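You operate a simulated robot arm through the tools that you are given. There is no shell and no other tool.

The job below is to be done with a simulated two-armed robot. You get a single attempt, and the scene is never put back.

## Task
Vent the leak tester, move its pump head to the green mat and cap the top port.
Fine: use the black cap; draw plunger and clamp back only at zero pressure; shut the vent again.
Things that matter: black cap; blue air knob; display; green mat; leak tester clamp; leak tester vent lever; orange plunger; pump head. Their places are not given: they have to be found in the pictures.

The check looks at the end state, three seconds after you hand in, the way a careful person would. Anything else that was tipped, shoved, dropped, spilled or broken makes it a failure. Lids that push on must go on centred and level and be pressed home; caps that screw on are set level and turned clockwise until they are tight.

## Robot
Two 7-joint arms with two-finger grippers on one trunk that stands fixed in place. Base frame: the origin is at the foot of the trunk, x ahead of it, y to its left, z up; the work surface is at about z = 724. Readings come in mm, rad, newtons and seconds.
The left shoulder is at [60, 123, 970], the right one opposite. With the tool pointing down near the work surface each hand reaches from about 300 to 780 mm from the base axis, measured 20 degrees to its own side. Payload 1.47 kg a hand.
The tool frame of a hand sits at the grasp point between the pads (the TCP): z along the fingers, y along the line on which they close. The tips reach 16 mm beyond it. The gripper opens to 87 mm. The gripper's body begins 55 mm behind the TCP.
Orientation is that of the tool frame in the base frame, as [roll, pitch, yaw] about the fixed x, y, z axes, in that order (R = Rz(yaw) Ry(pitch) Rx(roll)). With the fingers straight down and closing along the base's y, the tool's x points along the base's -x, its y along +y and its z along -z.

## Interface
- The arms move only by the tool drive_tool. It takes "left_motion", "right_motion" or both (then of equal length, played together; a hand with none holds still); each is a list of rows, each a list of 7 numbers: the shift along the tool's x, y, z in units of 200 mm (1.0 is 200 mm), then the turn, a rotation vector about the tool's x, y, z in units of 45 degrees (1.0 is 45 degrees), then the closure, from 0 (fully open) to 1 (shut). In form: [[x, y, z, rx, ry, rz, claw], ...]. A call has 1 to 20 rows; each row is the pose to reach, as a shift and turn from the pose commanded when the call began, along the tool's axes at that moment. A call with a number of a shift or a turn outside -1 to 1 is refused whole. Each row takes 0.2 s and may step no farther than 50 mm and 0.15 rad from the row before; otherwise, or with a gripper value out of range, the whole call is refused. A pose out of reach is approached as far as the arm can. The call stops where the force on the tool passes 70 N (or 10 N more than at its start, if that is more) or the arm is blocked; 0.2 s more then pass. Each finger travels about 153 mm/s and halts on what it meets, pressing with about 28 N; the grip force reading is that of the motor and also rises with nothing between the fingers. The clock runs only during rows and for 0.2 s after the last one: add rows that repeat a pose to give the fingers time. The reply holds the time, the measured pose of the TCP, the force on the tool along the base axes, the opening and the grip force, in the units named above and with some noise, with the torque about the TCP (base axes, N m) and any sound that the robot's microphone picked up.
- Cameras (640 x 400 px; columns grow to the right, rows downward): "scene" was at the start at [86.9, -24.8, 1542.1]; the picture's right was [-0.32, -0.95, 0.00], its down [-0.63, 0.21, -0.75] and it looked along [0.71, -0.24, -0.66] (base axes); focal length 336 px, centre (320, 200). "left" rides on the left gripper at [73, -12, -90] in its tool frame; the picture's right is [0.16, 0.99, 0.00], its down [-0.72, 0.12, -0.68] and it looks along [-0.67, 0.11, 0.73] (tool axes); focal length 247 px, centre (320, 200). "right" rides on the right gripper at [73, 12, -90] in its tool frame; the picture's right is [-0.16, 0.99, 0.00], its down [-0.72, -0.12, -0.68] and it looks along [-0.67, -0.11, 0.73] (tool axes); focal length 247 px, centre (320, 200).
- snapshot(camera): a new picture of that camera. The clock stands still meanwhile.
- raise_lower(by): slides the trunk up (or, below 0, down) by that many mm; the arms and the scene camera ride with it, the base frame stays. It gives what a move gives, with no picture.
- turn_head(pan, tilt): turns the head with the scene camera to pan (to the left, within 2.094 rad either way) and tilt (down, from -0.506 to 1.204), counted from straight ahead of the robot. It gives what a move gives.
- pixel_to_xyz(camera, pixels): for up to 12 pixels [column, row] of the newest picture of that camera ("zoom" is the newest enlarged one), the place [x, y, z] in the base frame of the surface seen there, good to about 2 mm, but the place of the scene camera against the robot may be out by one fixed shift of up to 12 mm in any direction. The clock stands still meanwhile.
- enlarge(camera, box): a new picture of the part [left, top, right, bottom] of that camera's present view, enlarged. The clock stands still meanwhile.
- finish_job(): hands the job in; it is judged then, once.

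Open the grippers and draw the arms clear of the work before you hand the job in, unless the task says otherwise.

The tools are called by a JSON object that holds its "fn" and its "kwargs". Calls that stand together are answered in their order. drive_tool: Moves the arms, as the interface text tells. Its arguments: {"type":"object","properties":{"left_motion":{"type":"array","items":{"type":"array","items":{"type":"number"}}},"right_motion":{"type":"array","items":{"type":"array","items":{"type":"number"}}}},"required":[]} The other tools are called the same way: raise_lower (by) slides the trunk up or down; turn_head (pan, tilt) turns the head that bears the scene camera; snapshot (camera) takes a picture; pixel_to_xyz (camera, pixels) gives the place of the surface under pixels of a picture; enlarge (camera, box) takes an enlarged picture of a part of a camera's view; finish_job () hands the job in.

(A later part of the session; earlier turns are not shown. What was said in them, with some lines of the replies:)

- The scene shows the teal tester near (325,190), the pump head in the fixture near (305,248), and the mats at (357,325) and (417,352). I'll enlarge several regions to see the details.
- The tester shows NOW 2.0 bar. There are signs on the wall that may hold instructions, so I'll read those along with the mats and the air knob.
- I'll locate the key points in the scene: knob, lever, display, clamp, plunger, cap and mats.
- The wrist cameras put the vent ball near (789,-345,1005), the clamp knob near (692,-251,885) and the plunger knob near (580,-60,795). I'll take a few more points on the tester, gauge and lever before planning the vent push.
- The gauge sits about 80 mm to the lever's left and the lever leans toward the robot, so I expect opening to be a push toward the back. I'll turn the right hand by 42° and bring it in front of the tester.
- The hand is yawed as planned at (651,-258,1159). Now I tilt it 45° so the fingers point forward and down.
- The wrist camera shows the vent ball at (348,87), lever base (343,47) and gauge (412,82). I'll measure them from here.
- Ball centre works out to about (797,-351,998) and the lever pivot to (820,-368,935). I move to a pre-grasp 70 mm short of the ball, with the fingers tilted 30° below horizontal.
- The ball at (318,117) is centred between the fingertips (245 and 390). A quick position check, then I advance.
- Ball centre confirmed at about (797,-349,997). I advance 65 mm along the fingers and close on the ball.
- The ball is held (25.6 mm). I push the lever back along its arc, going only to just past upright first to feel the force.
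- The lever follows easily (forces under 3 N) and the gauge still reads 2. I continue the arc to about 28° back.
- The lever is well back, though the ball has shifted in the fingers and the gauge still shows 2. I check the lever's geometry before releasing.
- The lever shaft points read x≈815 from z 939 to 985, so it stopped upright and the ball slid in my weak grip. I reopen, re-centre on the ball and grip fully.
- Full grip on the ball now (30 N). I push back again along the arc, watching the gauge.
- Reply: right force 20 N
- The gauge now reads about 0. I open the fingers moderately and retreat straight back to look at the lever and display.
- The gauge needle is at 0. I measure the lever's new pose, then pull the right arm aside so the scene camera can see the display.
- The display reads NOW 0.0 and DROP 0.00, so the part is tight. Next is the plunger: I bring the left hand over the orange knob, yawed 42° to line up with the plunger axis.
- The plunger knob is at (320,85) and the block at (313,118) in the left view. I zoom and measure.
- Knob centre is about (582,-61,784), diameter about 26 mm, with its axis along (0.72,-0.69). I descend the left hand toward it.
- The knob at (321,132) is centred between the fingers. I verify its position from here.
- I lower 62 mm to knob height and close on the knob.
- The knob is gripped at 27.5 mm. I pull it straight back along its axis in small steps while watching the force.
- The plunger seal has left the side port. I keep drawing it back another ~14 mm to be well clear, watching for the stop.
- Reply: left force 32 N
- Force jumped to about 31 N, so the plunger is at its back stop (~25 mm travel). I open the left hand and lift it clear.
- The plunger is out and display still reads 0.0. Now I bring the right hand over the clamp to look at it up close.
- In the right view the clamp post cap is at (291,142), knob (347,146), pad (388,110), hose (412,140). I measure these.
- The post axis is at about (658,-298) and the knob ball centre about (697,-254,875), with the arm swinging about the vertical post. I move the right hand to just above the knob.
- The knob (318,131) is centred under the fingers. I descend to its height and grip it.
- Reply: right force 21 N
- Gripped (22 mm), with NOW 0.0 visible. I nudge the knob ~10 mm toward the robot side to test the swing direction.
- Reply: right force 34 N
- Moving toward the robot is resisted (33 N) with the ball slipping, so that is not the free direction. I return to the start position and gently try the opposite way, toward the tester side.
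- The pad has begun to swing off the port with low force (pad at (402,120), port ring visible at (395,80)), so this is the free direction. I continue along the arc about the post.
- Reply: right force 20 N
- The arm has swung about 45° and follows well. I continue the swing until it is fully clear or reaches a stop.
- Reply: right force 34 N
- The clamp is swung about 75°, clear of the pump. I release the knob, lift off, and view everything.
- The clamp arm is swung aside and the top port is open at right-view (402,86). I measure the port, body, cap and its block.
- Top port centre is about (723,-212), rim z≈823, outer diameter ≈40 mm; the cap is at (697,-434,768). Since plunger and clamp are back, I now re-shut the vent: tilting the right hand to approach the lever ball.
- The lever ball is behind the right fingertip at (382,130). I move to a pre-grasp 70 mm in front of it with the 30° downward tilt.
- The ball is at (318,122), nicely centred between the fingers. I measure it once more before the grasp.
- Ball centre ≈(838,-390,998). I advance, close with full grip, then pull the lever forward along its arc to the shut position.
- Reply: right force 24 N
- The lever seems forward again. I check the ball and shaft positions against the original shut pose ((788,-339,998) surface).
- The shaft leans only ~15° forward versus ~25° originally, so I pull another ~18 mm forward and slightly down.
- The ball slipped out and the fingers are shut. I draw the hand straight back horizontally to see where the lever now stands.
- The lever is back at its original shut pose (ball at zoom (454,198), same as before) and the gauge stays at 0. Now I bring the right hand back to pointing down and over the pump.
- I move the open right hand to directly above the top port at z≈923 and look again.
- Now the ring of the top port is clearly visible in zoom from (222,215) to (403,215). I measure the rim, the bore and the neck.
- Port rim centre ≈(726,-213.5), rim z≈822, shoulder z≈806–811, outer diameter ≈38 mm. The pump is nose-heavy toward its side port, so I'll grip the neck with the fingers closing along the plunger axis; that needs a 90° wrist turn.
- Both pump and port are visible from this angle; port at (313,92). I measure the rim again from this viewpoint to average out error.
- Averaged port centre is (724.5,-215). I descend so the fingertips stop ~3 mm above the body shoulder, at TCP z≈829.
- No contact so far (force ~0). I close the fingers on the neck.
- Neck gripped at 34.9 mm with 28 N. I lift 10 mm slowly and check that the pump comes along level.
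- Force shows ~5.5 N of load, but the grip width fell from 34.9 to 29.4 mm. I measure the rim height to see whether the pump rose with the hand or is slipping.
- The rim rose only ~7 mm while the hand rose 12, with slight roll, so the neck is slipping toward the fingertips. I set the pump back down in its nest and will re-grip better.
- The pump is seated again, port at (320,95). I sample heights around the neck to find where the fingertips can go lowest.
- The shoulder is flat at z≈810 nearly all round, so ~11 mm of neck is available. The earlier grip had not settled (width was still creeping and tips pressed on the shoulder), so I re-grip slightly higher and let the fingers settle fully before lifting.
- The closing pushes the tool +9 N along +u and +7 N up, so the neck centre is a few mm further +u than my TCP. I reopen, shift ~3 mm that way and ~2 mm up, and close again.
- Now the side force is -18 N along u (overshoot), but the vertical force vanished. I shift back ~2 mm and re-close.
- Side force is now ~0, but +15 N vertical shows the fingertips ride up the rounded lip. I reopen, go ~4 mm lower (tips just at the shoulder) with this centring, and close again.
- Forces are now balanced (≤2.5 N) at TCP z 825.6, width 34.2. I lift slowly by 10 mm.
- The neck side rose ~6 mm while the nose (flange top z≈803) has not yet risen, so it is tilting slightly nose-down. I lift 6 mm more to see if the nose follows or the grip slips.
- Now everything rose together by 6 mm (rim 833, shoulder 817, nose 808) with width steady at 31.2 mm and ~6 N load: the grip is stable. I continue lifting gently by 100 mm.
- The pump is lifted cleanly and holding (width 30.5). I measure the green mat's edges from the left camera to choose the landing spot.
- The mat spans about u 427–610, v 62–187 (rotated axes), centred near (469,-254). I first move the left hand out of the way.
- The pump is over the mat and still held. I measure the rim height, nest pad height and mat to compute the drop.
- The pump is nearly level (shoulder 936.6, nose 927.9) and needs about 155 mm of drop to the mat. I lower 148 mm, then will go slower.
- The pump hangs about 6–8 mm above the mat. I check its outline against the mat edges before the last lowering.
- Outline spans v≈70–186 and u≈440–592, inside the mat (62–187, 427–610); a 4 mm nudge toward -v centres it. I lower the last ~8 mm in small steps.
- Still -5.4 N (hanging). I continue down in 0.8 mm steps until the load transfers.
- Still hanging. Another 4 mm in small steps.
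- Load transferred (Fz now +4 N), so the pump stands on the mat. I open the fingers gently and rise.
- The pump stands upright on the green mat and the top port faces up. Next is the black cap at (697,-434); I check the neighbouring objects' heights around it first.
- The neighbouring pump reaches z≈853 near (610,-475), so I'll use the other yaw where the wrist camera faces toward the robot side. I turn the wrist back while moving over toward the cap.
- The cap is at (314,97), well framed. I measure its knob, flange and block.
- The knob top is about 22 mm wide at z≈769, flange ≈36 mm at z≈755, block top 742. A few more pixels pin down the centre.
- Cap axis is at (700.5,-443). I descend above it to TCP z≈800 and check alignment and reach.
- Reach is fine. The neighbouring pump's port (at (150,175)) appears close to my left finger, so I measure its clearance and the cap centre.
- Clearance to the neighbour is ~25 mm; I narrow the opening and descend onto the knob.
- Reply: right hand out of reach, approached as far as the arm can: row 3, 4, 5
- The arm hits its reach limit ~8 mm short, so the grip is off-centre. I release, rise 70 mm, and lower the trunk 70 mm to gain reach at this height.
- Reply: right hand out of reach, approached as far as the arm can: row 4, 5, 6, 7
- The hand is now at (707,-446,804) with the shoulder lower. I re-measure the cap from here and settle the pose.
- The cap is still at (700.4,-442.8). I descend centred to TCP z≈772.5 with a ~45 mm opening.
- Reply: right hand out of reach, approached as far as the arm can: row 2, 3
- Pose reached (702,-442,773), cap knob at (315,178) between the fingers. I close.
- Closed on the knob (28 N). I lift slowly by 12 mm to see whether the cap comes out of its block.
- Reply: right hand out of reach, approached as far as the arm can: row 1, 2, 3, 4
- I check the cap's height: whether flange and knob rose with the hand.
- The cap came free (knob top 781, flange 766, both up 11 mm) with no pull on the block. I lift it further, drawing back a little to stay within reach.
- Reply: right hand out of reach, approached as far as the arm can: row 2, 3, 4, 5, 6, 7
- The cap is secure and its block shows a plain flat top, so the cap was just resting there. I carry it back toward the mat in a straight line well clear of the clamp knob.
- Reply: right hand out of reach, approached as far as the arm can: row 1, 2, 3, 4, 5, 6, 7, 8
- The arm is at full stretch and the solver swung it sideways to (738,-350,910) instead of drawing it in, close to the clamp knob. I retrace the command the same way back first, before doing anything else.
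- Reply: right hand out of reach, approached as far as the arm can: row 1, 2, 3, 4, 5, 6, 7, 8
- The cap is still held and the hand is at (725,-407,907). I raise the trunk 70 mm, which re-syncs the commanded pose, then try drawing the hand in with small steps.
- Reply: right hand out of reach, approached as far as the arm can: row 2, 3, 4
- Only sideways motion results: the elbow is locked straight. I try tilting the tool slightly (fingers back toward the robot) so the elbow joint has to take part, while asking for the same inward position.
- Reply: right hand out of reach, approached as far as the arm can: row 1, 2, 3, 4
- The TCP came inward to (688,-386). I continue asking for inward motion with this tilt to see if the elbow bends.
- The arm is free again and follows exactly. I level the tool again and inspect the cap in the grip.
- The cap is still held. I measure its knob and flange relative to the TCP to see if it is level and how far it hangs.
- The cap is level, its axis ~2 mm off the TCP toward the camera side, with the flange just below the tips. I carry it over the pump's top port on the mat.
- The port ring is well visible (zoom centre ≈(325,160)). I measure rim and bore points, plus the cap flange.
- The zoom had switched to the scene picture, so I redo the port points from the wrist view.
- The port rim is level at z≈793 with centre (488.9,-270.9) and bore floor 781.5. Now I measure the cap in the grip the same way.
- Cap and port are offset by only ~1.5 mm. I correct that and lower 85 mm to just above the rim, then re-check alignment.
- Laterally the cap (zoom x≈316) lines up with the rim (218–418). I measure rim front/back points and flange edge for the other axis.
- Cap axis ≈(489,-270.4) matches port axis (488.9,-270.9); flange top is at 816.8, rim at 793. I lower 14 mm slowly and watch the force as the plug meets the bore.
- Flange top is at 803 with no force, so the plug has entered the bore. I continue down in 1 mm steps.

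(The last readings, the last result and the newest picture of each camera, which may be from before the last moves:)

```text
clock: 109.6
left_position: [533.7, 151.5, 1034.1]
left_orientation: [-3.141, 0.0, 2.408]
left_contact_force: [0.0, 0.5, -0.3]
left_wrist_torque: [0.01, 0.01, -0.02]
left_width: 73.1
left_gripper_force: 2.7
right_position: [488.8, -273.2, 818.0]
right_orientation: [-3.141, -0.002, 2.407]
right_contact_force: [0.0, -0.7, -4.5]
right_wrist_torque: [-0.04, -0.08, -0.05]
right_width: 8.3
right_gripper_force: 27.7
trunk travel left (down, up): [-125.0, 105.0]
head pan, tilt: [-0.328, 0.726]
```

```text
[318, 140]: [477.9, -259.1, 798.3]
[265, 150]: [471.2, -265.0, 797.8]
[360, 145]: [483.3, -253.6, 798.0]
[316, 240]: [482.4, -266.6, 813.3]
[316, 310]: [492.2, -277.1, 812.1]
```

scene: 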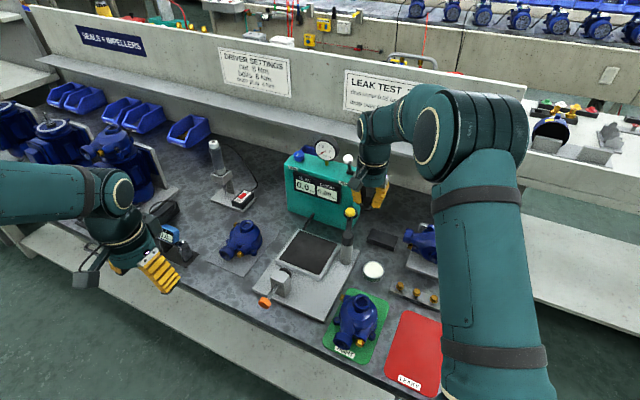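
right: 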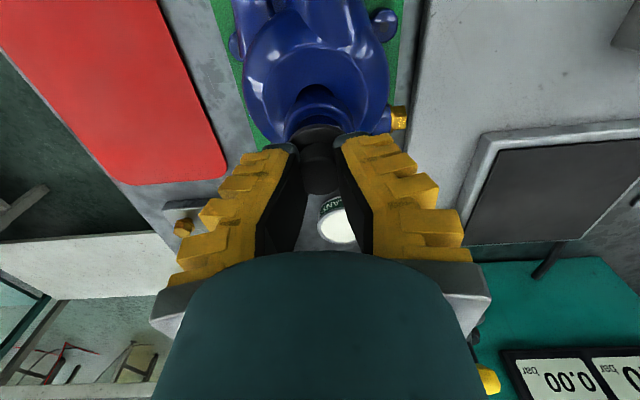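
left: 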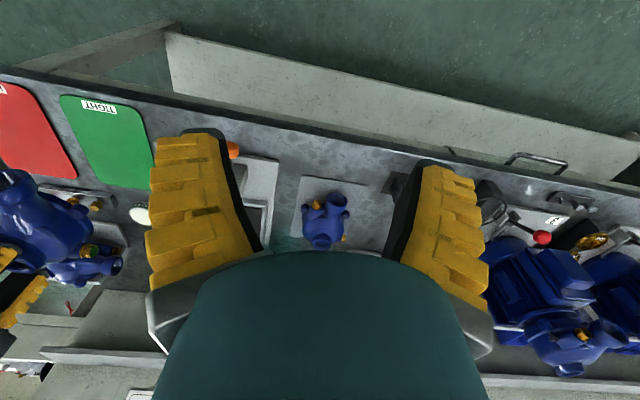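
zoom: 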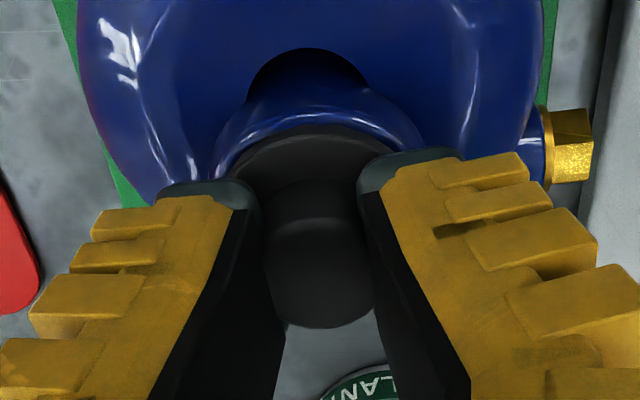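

Flange top is level at 798, right at the rim. I press further in small steps to feel whether it seats or needs turning.

{"fn": "drive_tool", "kwargs": {"right_motion": [[0, 0, 0.006, 0, 0, 0, 1], [0, 0, 0.012, 0, 0, 0, 1], [0, 0, 0.018, 0, 0, 0, 1]]}}

{"fn": "enlarge", "kwargs": {"camera": "right", "box": [250, 80, 390, 220]}}

{"fn": "pixel_to_xyz", "kwargs": {"camera": "zoom", "pixels": [[318, 140], [265, 150], [360, 145], [316, 240], [316, 310], [300, 100]]}}

```text
clock: 110.4
left_position: [532.0, 151.7, 1035.0]
left_orientation: [3.141, -0.001, 2.409]
left_contact_force: [0.7, 1.0, -0.5]
left_wrist_torque: [0.02, -0.02, -0.01]
left_width: 73.2
left_gripper_force: 2.2
right_position: [487.9, -273.2, 816.4]
right_orientation: [3.141, 0.003, 2.408]
right_contact_force: [2.1, -6.2, 18.1]
right_wrist_torque: [0.04, 0.11, 0.02]
right_width: 8.8
right_gripper_force: 27.4
trunk travel left (down, up): [-125.0, 105.0]
head pan, tilt: [-0.328, 0.726]
```

```text
2.86 times, centred on (320, 150) of right
```

zoom: 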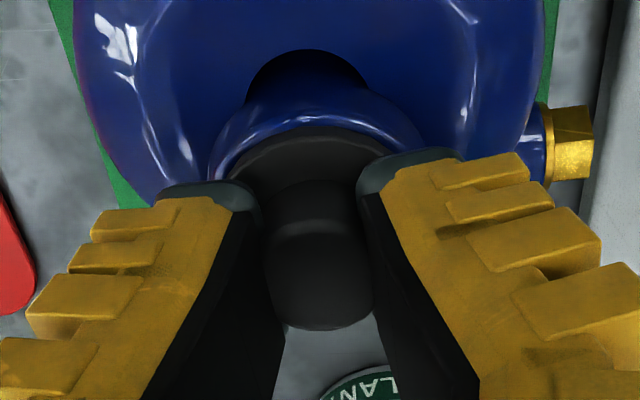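

```text
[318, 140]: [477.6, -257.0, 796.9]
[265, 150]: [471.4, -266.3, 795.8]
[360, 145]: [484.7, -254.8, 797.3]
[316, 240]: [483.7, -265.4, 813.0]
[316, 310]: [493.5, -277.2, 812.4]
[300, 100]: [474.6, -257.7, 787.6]
```

18 N resistance with the flange at ~797 means it is on the seat. I press a bit more (to ~40 N) to push it home, still held level.

{"fn": "drive_tool", "kwargs": {"right_motion": [[0, 0, 0.005, 0, 0, 0, 1], [0, 0, 0.01, 0, 0, 0, 1], [0, 0, 0.015, 0, 0, 0, 1], [0, 0, 0.015, 0, 0, 0, 1]]}}

{"fn": "enlarge", "kwargs": {"camera": "right", "box": [250, 80, 390, 220]}}

{"fn": "pixel_to_xyz", "kwargs": {"camera": "zoom", "pixels": [[318, 140], [265, 150], [360, 145], [316, 240], [316, 310], [230, 140], [405, 140]]}}

```text
clock: 111.4
left_position: [531.1, 152.0, 1034.5]
left_orientation: [-3.14, -0.001, 2.408]
left_contact_force: [0.2, 0.8, 0.9]
left_wrist_torque: [0.01, 0.02, 0.01]
left_width: 73.0
left_gripper_force: 1.7
right_position: [487.5, -272.8, 812.2]
right_orientation: [3.141, 0.002, 2.408]
right_contact_force: [8.6, -11.3, 29.3]
right_wrist_torque: [-0.06, -0.01, 0.03]
right_width: 17.2
right_gripper_force: 27.7
trunk travel left (down, up): [-125.0, 105.0]
head pan, tilt: [-0.328, 0.726]
```

```text
2.86 times, centred on (320, 150) of right
```

zoom: 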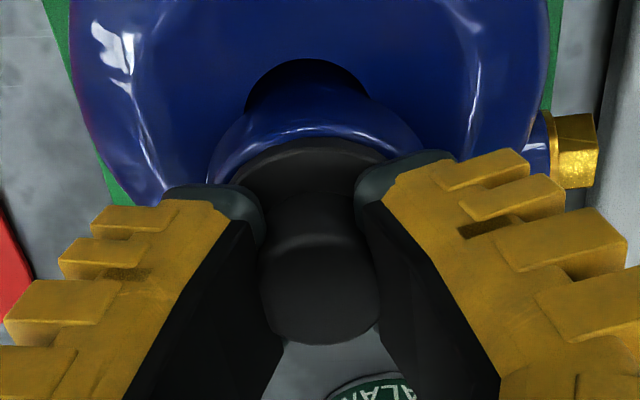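

```text
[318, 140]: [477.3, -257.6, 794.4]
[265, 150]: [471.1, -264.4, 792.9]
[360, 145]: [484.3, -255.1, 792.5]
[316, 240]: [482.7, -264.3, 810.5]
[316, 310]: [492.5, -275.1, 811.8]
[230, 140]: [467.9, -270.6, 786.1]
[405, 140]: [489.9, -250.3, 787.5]
```

The fingers slid down to the flange with 29 N pressing. I open and lift away to inspect the cap's seat.

{"fn": "drive_tool", "kwargs": {"right_motion": [[0, 0, -0.008, 0, 0, 0, 0.9], [0, 0, -0.01, 0, 0, 0, 0.7], [0, 0, -0.01, 0, 0, 0, 0.5], [0, 0, -0.01, 0, 0, 0, 0.5], [0, 0, -0.1, 0, 0, 0, 0.5], [0, 0, -0.25, 0, 0, 0, 0.5], [0, 0, -0.4, 0, 0, 0, 0.5]]}}

{"fn": "snapshot", "kwargs": {"camera": "right"}}

{"fn": "enlarge", "kwargs": {"camera": "right", "box": [260, 30, 380, 150]}}

{"fn": "pixel_to_xyz", "kwargs": {"camera": "zoom", "pixels": [[320, 200], [300, 230], [340, 230], [320, 150], [250, 200], [390, 200], [320, 120], [320, 270]]}}

```text
clock: 113.0
left_position: [531.7, 153.0, 1034.3]
left_orientation: [3.142, 0.0, 2.408]
left_contact_force: [0.0, 0.5, 0.7]
left_wrist_torque: [-0.02, 0.0, 0.02]
left_width: 73.0
left_gripper_force: 2.8
right_position: [487.3, -272.3, 890.9]
right_orientation: [-3.141, -0.002, 2.41]
right_contact_force: [0.6, 0.6, 0.1]
right_wrist_torque: [0.02, -0.05, 0.01]
right_width: 49.3
right_gripper_force: 4.6
trunk travel left (down, up): [-125.0, 105.0]
head pan, tilt: [-0.328, 0.726]
```

```text
taken
```

right: 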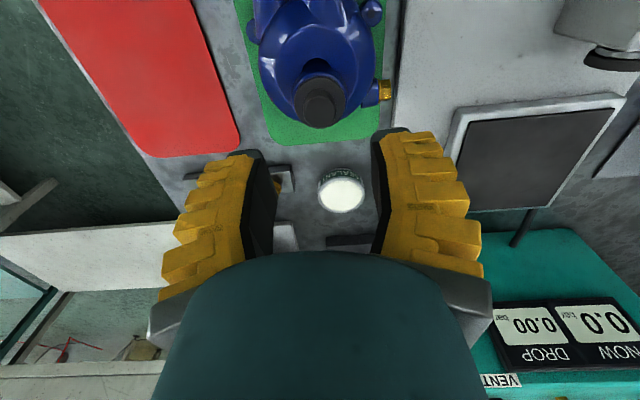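

```text
3.33 times, centred on (320, 90) of right
```

zoom: 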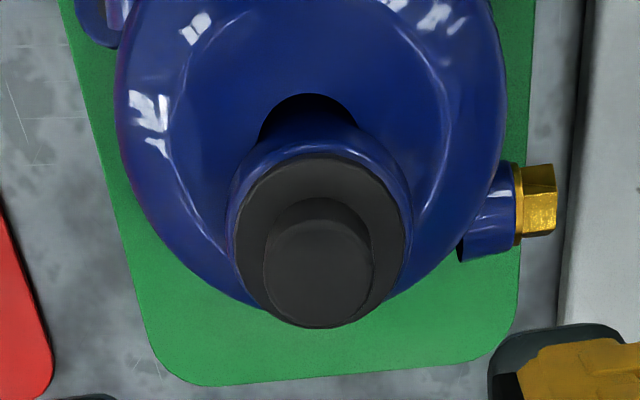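

```text
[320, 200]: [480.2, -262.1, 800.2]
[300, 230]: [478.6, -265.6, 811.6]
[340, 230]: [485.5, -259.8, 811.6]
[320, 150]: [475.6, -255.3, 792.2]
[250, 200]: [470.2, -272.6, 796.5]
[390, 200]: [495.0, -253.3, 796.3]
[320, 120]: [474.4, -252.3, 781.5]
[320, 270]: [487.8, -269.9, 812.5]
```

The cap sits level (flange 796.4 both sides, knob top 812). To be sure it's pressed home, I close the fingers and press straight down on the knob's top.

{"fn": "drive_tool", "kwargs": {"right_motion": [[0.002, 0.009, 0, 0, 0, 0, 0.8], [0.002, 0.009, 0.1, 0, 0, 0, 1], [0.002, 0.009, 0.2, 0, 0, 0, 1], [0.002, 0.009, 0.26, 0, 0, 0, 1], [0.002, 0.009, 0.29, 0, 0, 0, 1], [0.002, 0.009, 0.3, 0, 0, 0, 1]]}}

{"fn": "drive_tool", "kwargs": {"right_motion": [[0, 0, 0.01, 0, 0, 0, 1], [0, 0, 0.02, 0, 0, 0, 1], [0, 0, 0.03, 0, 0, 0, 1], [0, 0, 0.04, 0, 0, 0, 1]]}}

{"fn": "enlarge", "kwargs": {"camera": "scene", "box": [310, 250, 410, 360]}}

```text
clock: 114.4
left_position: [533.0, 152.0, 1033.9]
left_orientation: [3.141, 0.0, 2.409]
left_contact_force: [0.2, 0.6, 0.5]
left_wrist_torque: [-0.01, -0.01, 0.01]
left_width: 73.3
left_gripper_force: 2.3
right_position: [488.7, -271.8, 831.1]
right_orientation: [3.141, -0.003, 2.408]
right_contact_force: [0.4, -0.6, 0.0]
right_wrist_torque: [-0.02, -0.02, 0.03]
right_width: 0.0
right_gripper_force: 27.8
trunk travel left (down, up): [-125.0, 105.0]
head pan, tilt: [-0.328, 0.726]
```

```text
clock: 115.4
left_position: [531.7, 152.5, 1034.8]
left_orientation: [-3.141, 0.003, 2.408]
left_contact_force: [-0.5, 0.3, 0.6]
left_wrist_torque: [0.0, -0.01, -0.01]
left_width: 73.4
left_gripper_force: 2.0
right_position: [487.9, -271.1, 825.3]
right_orientation: [3.141, 0.001, 2.41]
right_contact_force: [-2.5, -0.5, 15.8]
right_wrist_torque: [-0.02, 0.08, 0.01]
right_width: 6.1
right_gripper_force: 28.0
trunk travel left (down, up): [-125.0, 105.0]
head pan, tilt: [-0.328, 0.726]
```

```text
3.64 times, centred on (360, 305) of scene
```

zoom: 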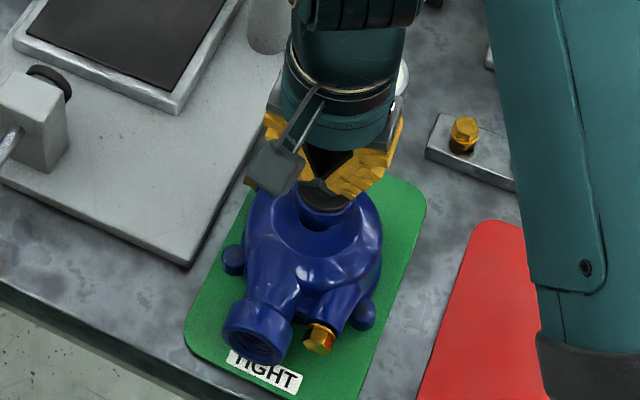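

15.8 N and the tips are spreading slightly (6 mm). I press a bit more, watching force and height.

{"fn": "drive_tool", "kwargs": {"right_motion": [[0, 0, 0.005, 0, 0, 0, 1], [0, 0, 0.01, 0, 0, 0, 1], [0, 0, 0.015, 0, 0, 0, 1]]}}

```text
clock: 116.2
left_position: [530.5, 151.7, 1035.0]
left_orientation: [3.14, 0.002, 2.408]
left_contact_force: [0.1, -0.4, 0.0]
left_wrist_torque: [0.0, -0.02, 0.03]
left_width: 73.2
left_gripper_force: 2.5
right_position: [488.9, -271.5, 824.1]
right_orientation: [3.138, 0.002, 2.409]
right_contact_force: [-0.4, -4.7, 45.0]
right_wrist_torque: [-0.1, 0.08, 0.02]
right_width: 6.3
right_gripper_force: 27.5
trunk travel left (down, up): [-125.0, 105.0]
head pan, tilt: [-0.328, 0.726]
```

45 N applied and it held firm. I lift off and inspect the seat from close by.

{"fn": "drive_tool", "kwargs": {"right_motion": [[0, 0, -0.03, 0, 0, 0, 1], [0, 0, -0.1, 0, 0, 0, 1], [0, 0, -0.25, 0, 0, 0, 0.8], [0, 0, -0.38, 0, 0, 0, 0.5]]}}

{"fn": "enlarge", "kwargs": {"camera": "right", "box": [260, 30, 380, 150]}}

{"fn": "pixel_to_xyz", "kwargs": {"camera": "zoom", "pixels": [[300, 230], [340, 230], [320, 270], [250, 200], [390, 200], [320, 185], [320, 150], [240, 160], [400, 160], [290, 290], [350, 290]]}}

{"fn": "enlarge", "kwargs": {"camera": "scene", "box": [330, 270, 390, 340]}}

```text
clock: 117.2
left_position: [532.9, 151.5, 1033.7]
left_orientation: [3.14, 0.0, 2.409]
left_contact_force: [-0.5, 0.0, -0.2]
left_wrist_torque: [-0.01, 0.01, -0.03]
left_width: 73.3
left_gripper_force: 2.2
right_position: [488.3, -271.3, 897.0]
right_orientation: [3.141, -0.003, 2.409]
right_contact_force: [0.1, -0.2, -0.3]
right_wrist_torque: [0.01, 0.0, 0.0]
right_width: 49.1
right_gripper_force: 4.1
trunk travel left (down, up): [-125.0, 105.0]
head pan, tilt: [-0.328, 0.726]
```

```text
3.33 times, centred on (320, 90) of right
```

zoom: 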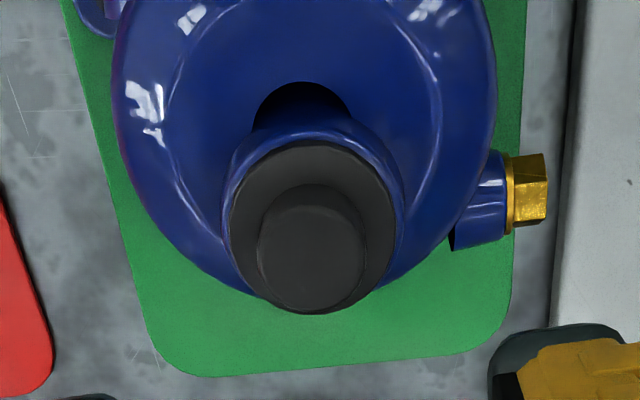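

```text
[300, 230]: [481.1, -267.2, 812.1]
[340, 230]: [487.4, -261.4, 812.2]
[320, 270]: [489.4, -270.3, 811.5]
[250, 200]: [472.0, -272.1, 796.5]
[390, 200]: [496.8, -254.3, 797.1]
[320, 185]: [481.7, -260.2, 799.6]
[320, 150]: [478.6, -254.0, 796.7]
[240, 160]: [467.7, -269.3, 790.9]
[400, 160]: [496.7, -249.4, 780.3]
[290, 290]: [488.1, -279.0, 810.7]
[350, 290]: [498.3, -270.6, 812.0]
```

```text
5.71 times, centred on (360, 305) of scene
```

zoom: 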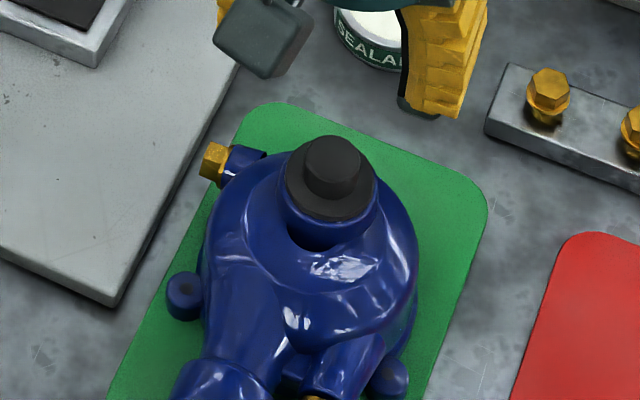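

The flange stayed at 796.7 under 45 N, consistent with being fully seated. I want a side-on look to confirm no gap: I withdraw the right arm and start turning the left hand to use its camera.

{"fn": "drive_tool", "kwargs": {"right_motion": [[0, 0, -0.18, 0, 0, 0, 0.3], [0, 0, -0.36, 0, 0, 0, 0.2], [-0.06, -0.12, -0.5, 0, 0, 0, 0], [-0.16, -0.3, -0.6, 0, 0, 0, 0], [-0.26, -0.48, -0.68, 0, 0, 0, 0], [-0.36, -0.66, -0.75, 0, 0, 0, 0]], "left_motion": [[0, 0, 0, 0, 0, 0.167, 0], [0, 0, 0, 0, 0, 0.333, 0], [0, 0, 0, 0, 0, 0.5, 0], [0, 0, 0, 0, 0, 0.667, 0], [0, 0, 0, 0, 0, 0.833, 0], [0, 0, 0, 0, 0, 1.0, 0]]}}

{"fn": "snapshot", "kwargs": {"camera": "scene"}}

{"fn": "enlarge", "kwargs": {"camera": "scene", "box": [330, 270, 390, 340]}}

```text
clock: 118.6
left_position: [531.9, 150.5, 1033.5]
left_orientation: [-3.141, 0.001, 1.621]
left_contact_force: [-0.2, 0.2, -0.4]
left_wrist_torque: [0.02, 0.01, -0.02]
left_width: 86.8
left_gripper_force: 0.1
right_position: [454.6, -418.4, 1046.9]
right_orientation: [-3.141, -0.001, 2.41]
right_contact_force: [0.7, -1.2, -0.6]
right_wrist_torque: [-0.01, 0.04, 0.02]
right_width: 86.9
right_gripper_force: 0.0
trunk travel left (down, up): [-125.0, 105.0]
head pan, tilt: [-0.328, 0.726]
```

```text
taken
```

scene: 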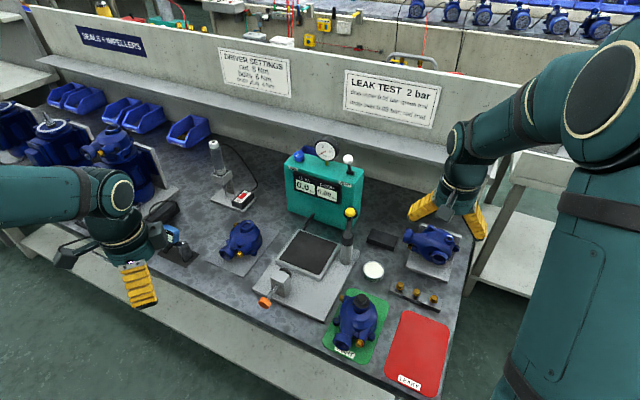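

```text
5.71 times, centred on (360, 305) of scene
```

zoom: 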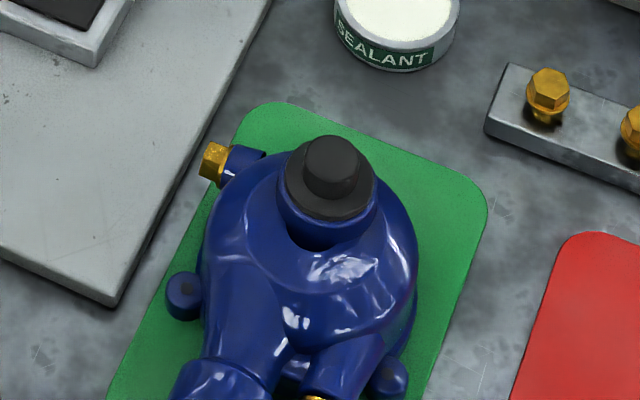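

The scene looks right: capped pump on green, right arm clear. I tilt the left hand and move it in for a low side view of the cap.

{"fn": "drive_tool", "kwargs": {"left_motion": [[-0.09, -0.02, 0.05, 0, -0.167, 0, 0], [-0.18, -0.04, 0.1, 0, -0.333, 0, 0], [-0.27, -0.06, 0.15, 0, -0.5, 0, 0], [-0.36, -0.08, 0.2, 0, -0.667, 0, 0], [-0.455, -0.1, 0.25, 0, -0.833, 0, 0], [-0.545, -0.127, 0.3, 0, -1.0, 0, 0]]}}

{"fn": "drive_tool", "kwargs": {"left_motion": [[-0.053, -0.02, 0.186, 0, -0.067, 0, 0], [-0.106, -0.04, 0.372, 0, -0.133, 0, 0], [-0.159, -0.06, 0.558, 0, -0.2, 0, 0], [-0.212, -0.08, 0.744, 0, -0.267, 0, 0], [-0.265, -0.1, 0.93, 0, -0.333, 0, 0]]}}

{"fn": "snapshot", "kwargs": {"camera": "left"}}

```text
clock: 120.0
left_position: [512.2, 41.2, 973.9]
left_orientation: [3.141, 0.787, 1.624]
left_contact_force: [-0.1, -0.2, -0.2]
left_wrist_torque: [-0.02, 0.0, 0.01]
left_width: 87.0
left_gripper_force: 0.1
right_position: [455.4, -416.3, 1045.2]
right_orientation: [-3.14, -0.001, 2.409]
right_contact_force: [0.4, 0.1, 0.9]
right_wrist_torque: [0.0, 0.0, 0.0]
right_width: 86.9
right_gripper_force: 0.0
trunk travel left (down, up): [-125.0, 105.0]
head pan, tilt: [-0.328, 0.726]
```

```text
clock: 121.2
left_position: [502.2, -128.4, 879.2]
left_orientation: [3.14, 1.046, 1.622]
left_contact_force: [-0.2, 0.4, 0.8]
left_wrist_torque: [0.0, 0.0, -0.04]
left_width: 86.9
left_gripper_force: 0.1
right_position: [454.0, -417.8, 1045.7]
right_orientation: [-3.14, -0.002, 2.411]
right_contact_force: [-0.3, 0.3, -0.8]
right_wrist_torque: [0.01, -0.02, -0.02]
right_width: 87.3
right_gripper_force: 0.2
trunk travel left (down, up): [-125.0, 105.0]
head pan, tilt: [-0.328, 0.726]
```

```text
taken
```

left: 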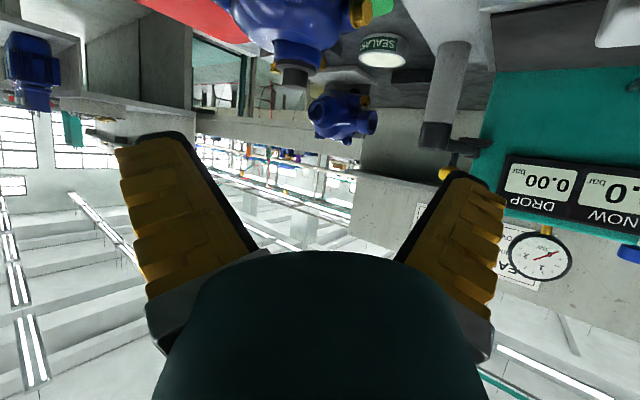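

The upside-down side view shows the cap on the port at (295,72). I zoom on the flange/rim joint.

{"fn": "enlarge", "kwargs": {"camera": "left", "box": [250, 30, 340, 100]}}

{"fn": "pixel_to_xyz", "kwargs": {"camera": "zoom", "pixels": [[320, 150], [320, 180], [320, 200], [320, 220], [320, 240], [320, 260], [320, 280], [320, 300], [320, 330]]}}

```text
5.71 times, centred on (295, 65) of left
```

zoom: 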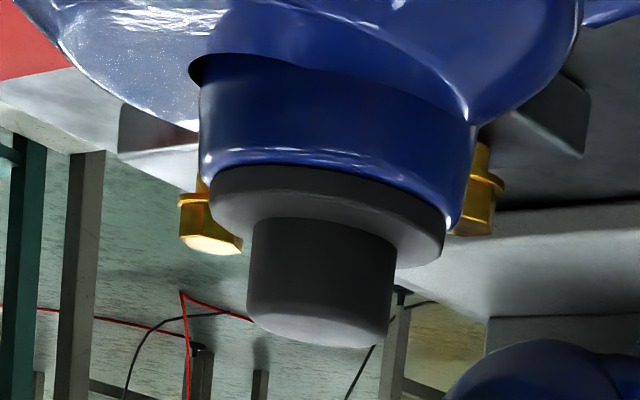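

```text
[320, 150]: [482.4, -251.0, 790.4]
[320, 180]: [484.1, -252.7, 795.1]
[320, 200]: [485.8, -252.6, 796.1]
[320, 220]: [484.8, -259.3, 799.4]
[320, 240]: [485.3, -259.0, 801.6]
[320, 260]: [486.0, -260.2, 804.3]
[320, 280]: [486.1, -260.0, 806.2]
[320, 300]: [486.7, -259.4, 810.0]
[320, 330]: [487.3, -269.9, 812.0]
```

The joint is flush: the flange sits on the rim all round, centred and level. I withdraw the left arm the way it came and check the whole scene.

{"fn": "drive_tool", "kwargs": {"left_motion": [[0.006, 0, -0.17, 0, 0.05, 0, 0], [0.012, 0, -0.34, 0, 0.15, 0, 0], [0.018, 0, -0.51, 0, 0.3, 0, 0], [0.024, 0, -0.68, 0, 0.45, 0, 0], [0.03, 0, -0.85, 0, 0.6, 0, 0], [0.03, 0, -0.95, 0, 0.75, 0, 0], [0.03, 0, -1.0, 0, 0.9, 0, 0]]}}

{"fn": "snapshot", "kwargs": {"camera": "scene"}}

{"fn": "enlarge", "kwargs": {"camera": "scene", "box": [280, 130, 376, 190]}}

{"fn": "enlarge", "kwargs": {"camera": "scene", "box": [230, 200, 470, 370]}}

```text
clock: 122.8
left_position: [492.9, 47.4, 975.3]
left_orientation: [-3.14, 0.339, 1.624]
left_contact_force: [0.5, -0.7, 0.8]
left_wrist_torque: [-0.01, 0.02, -0.02]
left_width: 86.9
left_gripper_force: 0.1
right_position: [454.5, -418.1, 1047.1]
right_orientation: [-3.141, -0.002, 2.407]
right_contact_force: [-0.8, 0.5, 1.0]
right_wrist_torque: [0.03, 0.01, 0.02]
right_width: 86.6
right_gripper_force: 0.0
trunk travel left (down, up): [-125.0, 105.0]
head pan, tilt: [-0.328, 0.726]
```

```text
taken
```

scene: 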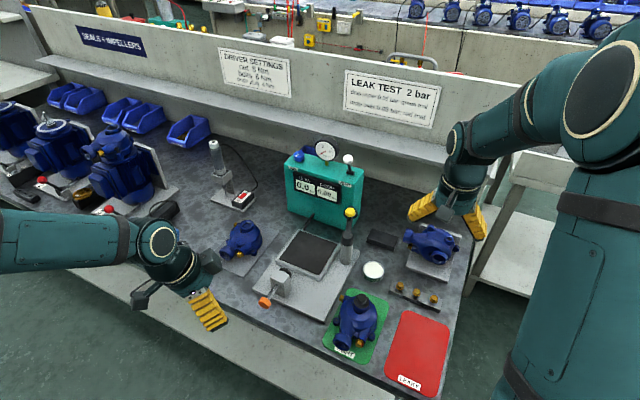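

```text
6.67 times, centred on (328, 160) of scene
```

zoom: 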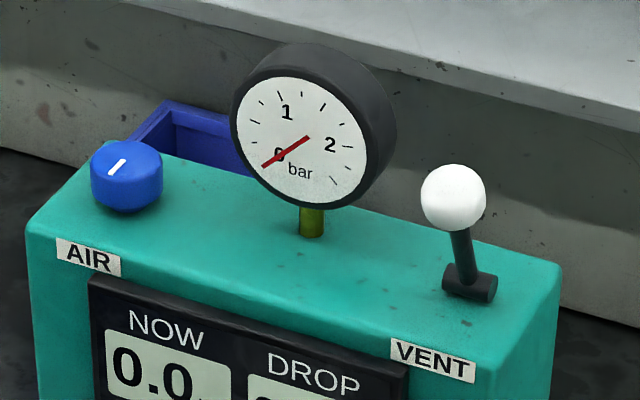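

```text
2.35 times, centred on (350, 285) of scene
```

zoom: 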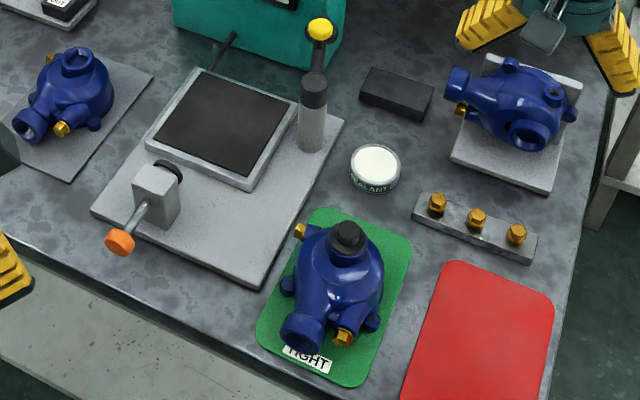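

Everything checks out: vent lever in its original shut pose, display 0.0, plunger and clamp back, cap on, neighbours undisturbed. I draw both open hands a bit further clear before handing in.

{"fn": "drive_tool", "kwargs": {"left_motion": [[0.1, 0, -0.15, 0, 0, 0, 0], [0.2, 0, -0.3, 0, 0, 0, 0], [0.3, 0, -0.45, 0, 0, 0, 0], [0.4, 0, -0.6, 0, 0, 0, 0]], "right_motion": [[0, 0, -0.1, 0, 0, 0, 0], [0, -0.03, -0.2, 0, 0, 0, 0], [0, -0.06, -0.3, 0, 0, 0, 0], [0, -0.1, -0.4, 0, 0, 0, 0]]}}

{"fn": "snapshot", "kwargs": {"camera": "scene"}}

```text
clock: 123.8
left_position: [486.3, 162.4, 1062.2]
left_orientation: [3.141, 0.343, 1.623]
left_contact_force: [0.6, 0.6, 0.4]
left_wrist_torque: [-0.01, 0.02, -0.01]
left_width: 86.9
left_gripper_force: 0.1
right_position: [441.2, -432.5, 1127.5]
right_orientation: [3.142, 0.0, 2.413]
right_contact_force: [0.9, 0.2, 1.2]
right_wrist_torque: [0.03, -0.01, 0.03]
right_width: 87.1
right_gripper_force: 0.2
trunk travel left (down, up): [-125.0, 105.0]
head pan, tilt: [-0.328, 0.726]
```

```text
taken
```

scene: 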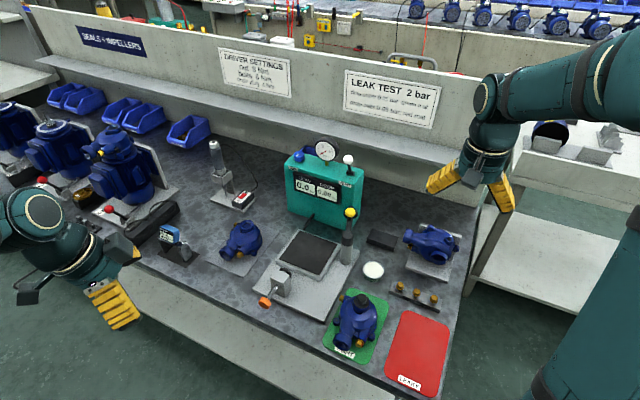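

Both hands are open and clear, and the final scene shows the capped pump on the green mat with the tester at 0.0 and the vent shut. I hand in the job.

{"fn": "finish_job", "kwargs": {}}

```text
The job is handed in.
```

The job is handed in. The leak tester is vented, and the pump head stands on the green mat with the black cap on its top port. I don't have the judge's result.

- **Venting:** I pushed the vent lever back until the gauge and display both read 0.0 bar. Only then did I draw back the plunger and swing the clamp aside. The lever is back in its original shut position, and pressure stayed at 0.0. I did not touch the blue air knob.
- **Green mat:** The display showed a drop of 0.00 bar, which the wall sign calls tight.
- **Pump move:** My first grip on the pump's neck slipped while lifting, so I set it back in its nest and gripped again. The second grip slipped a few millimetres at first, then held.
- **Cap:** It slid into the port without turning, so I treated it as a push-on cap and pressed it to about 45 N. A side view shows it level and centred, with its flange flush on the rim all round.
- **A near thing:** While I carried the cap, the right arm reached full stretch and swung sideways toward the clamp knob. The force readings stayed near zero, and later pictures show the lever and clamp where I left them.

Nothing else on the bench looks moved. Both grippers are open and clear of the work.
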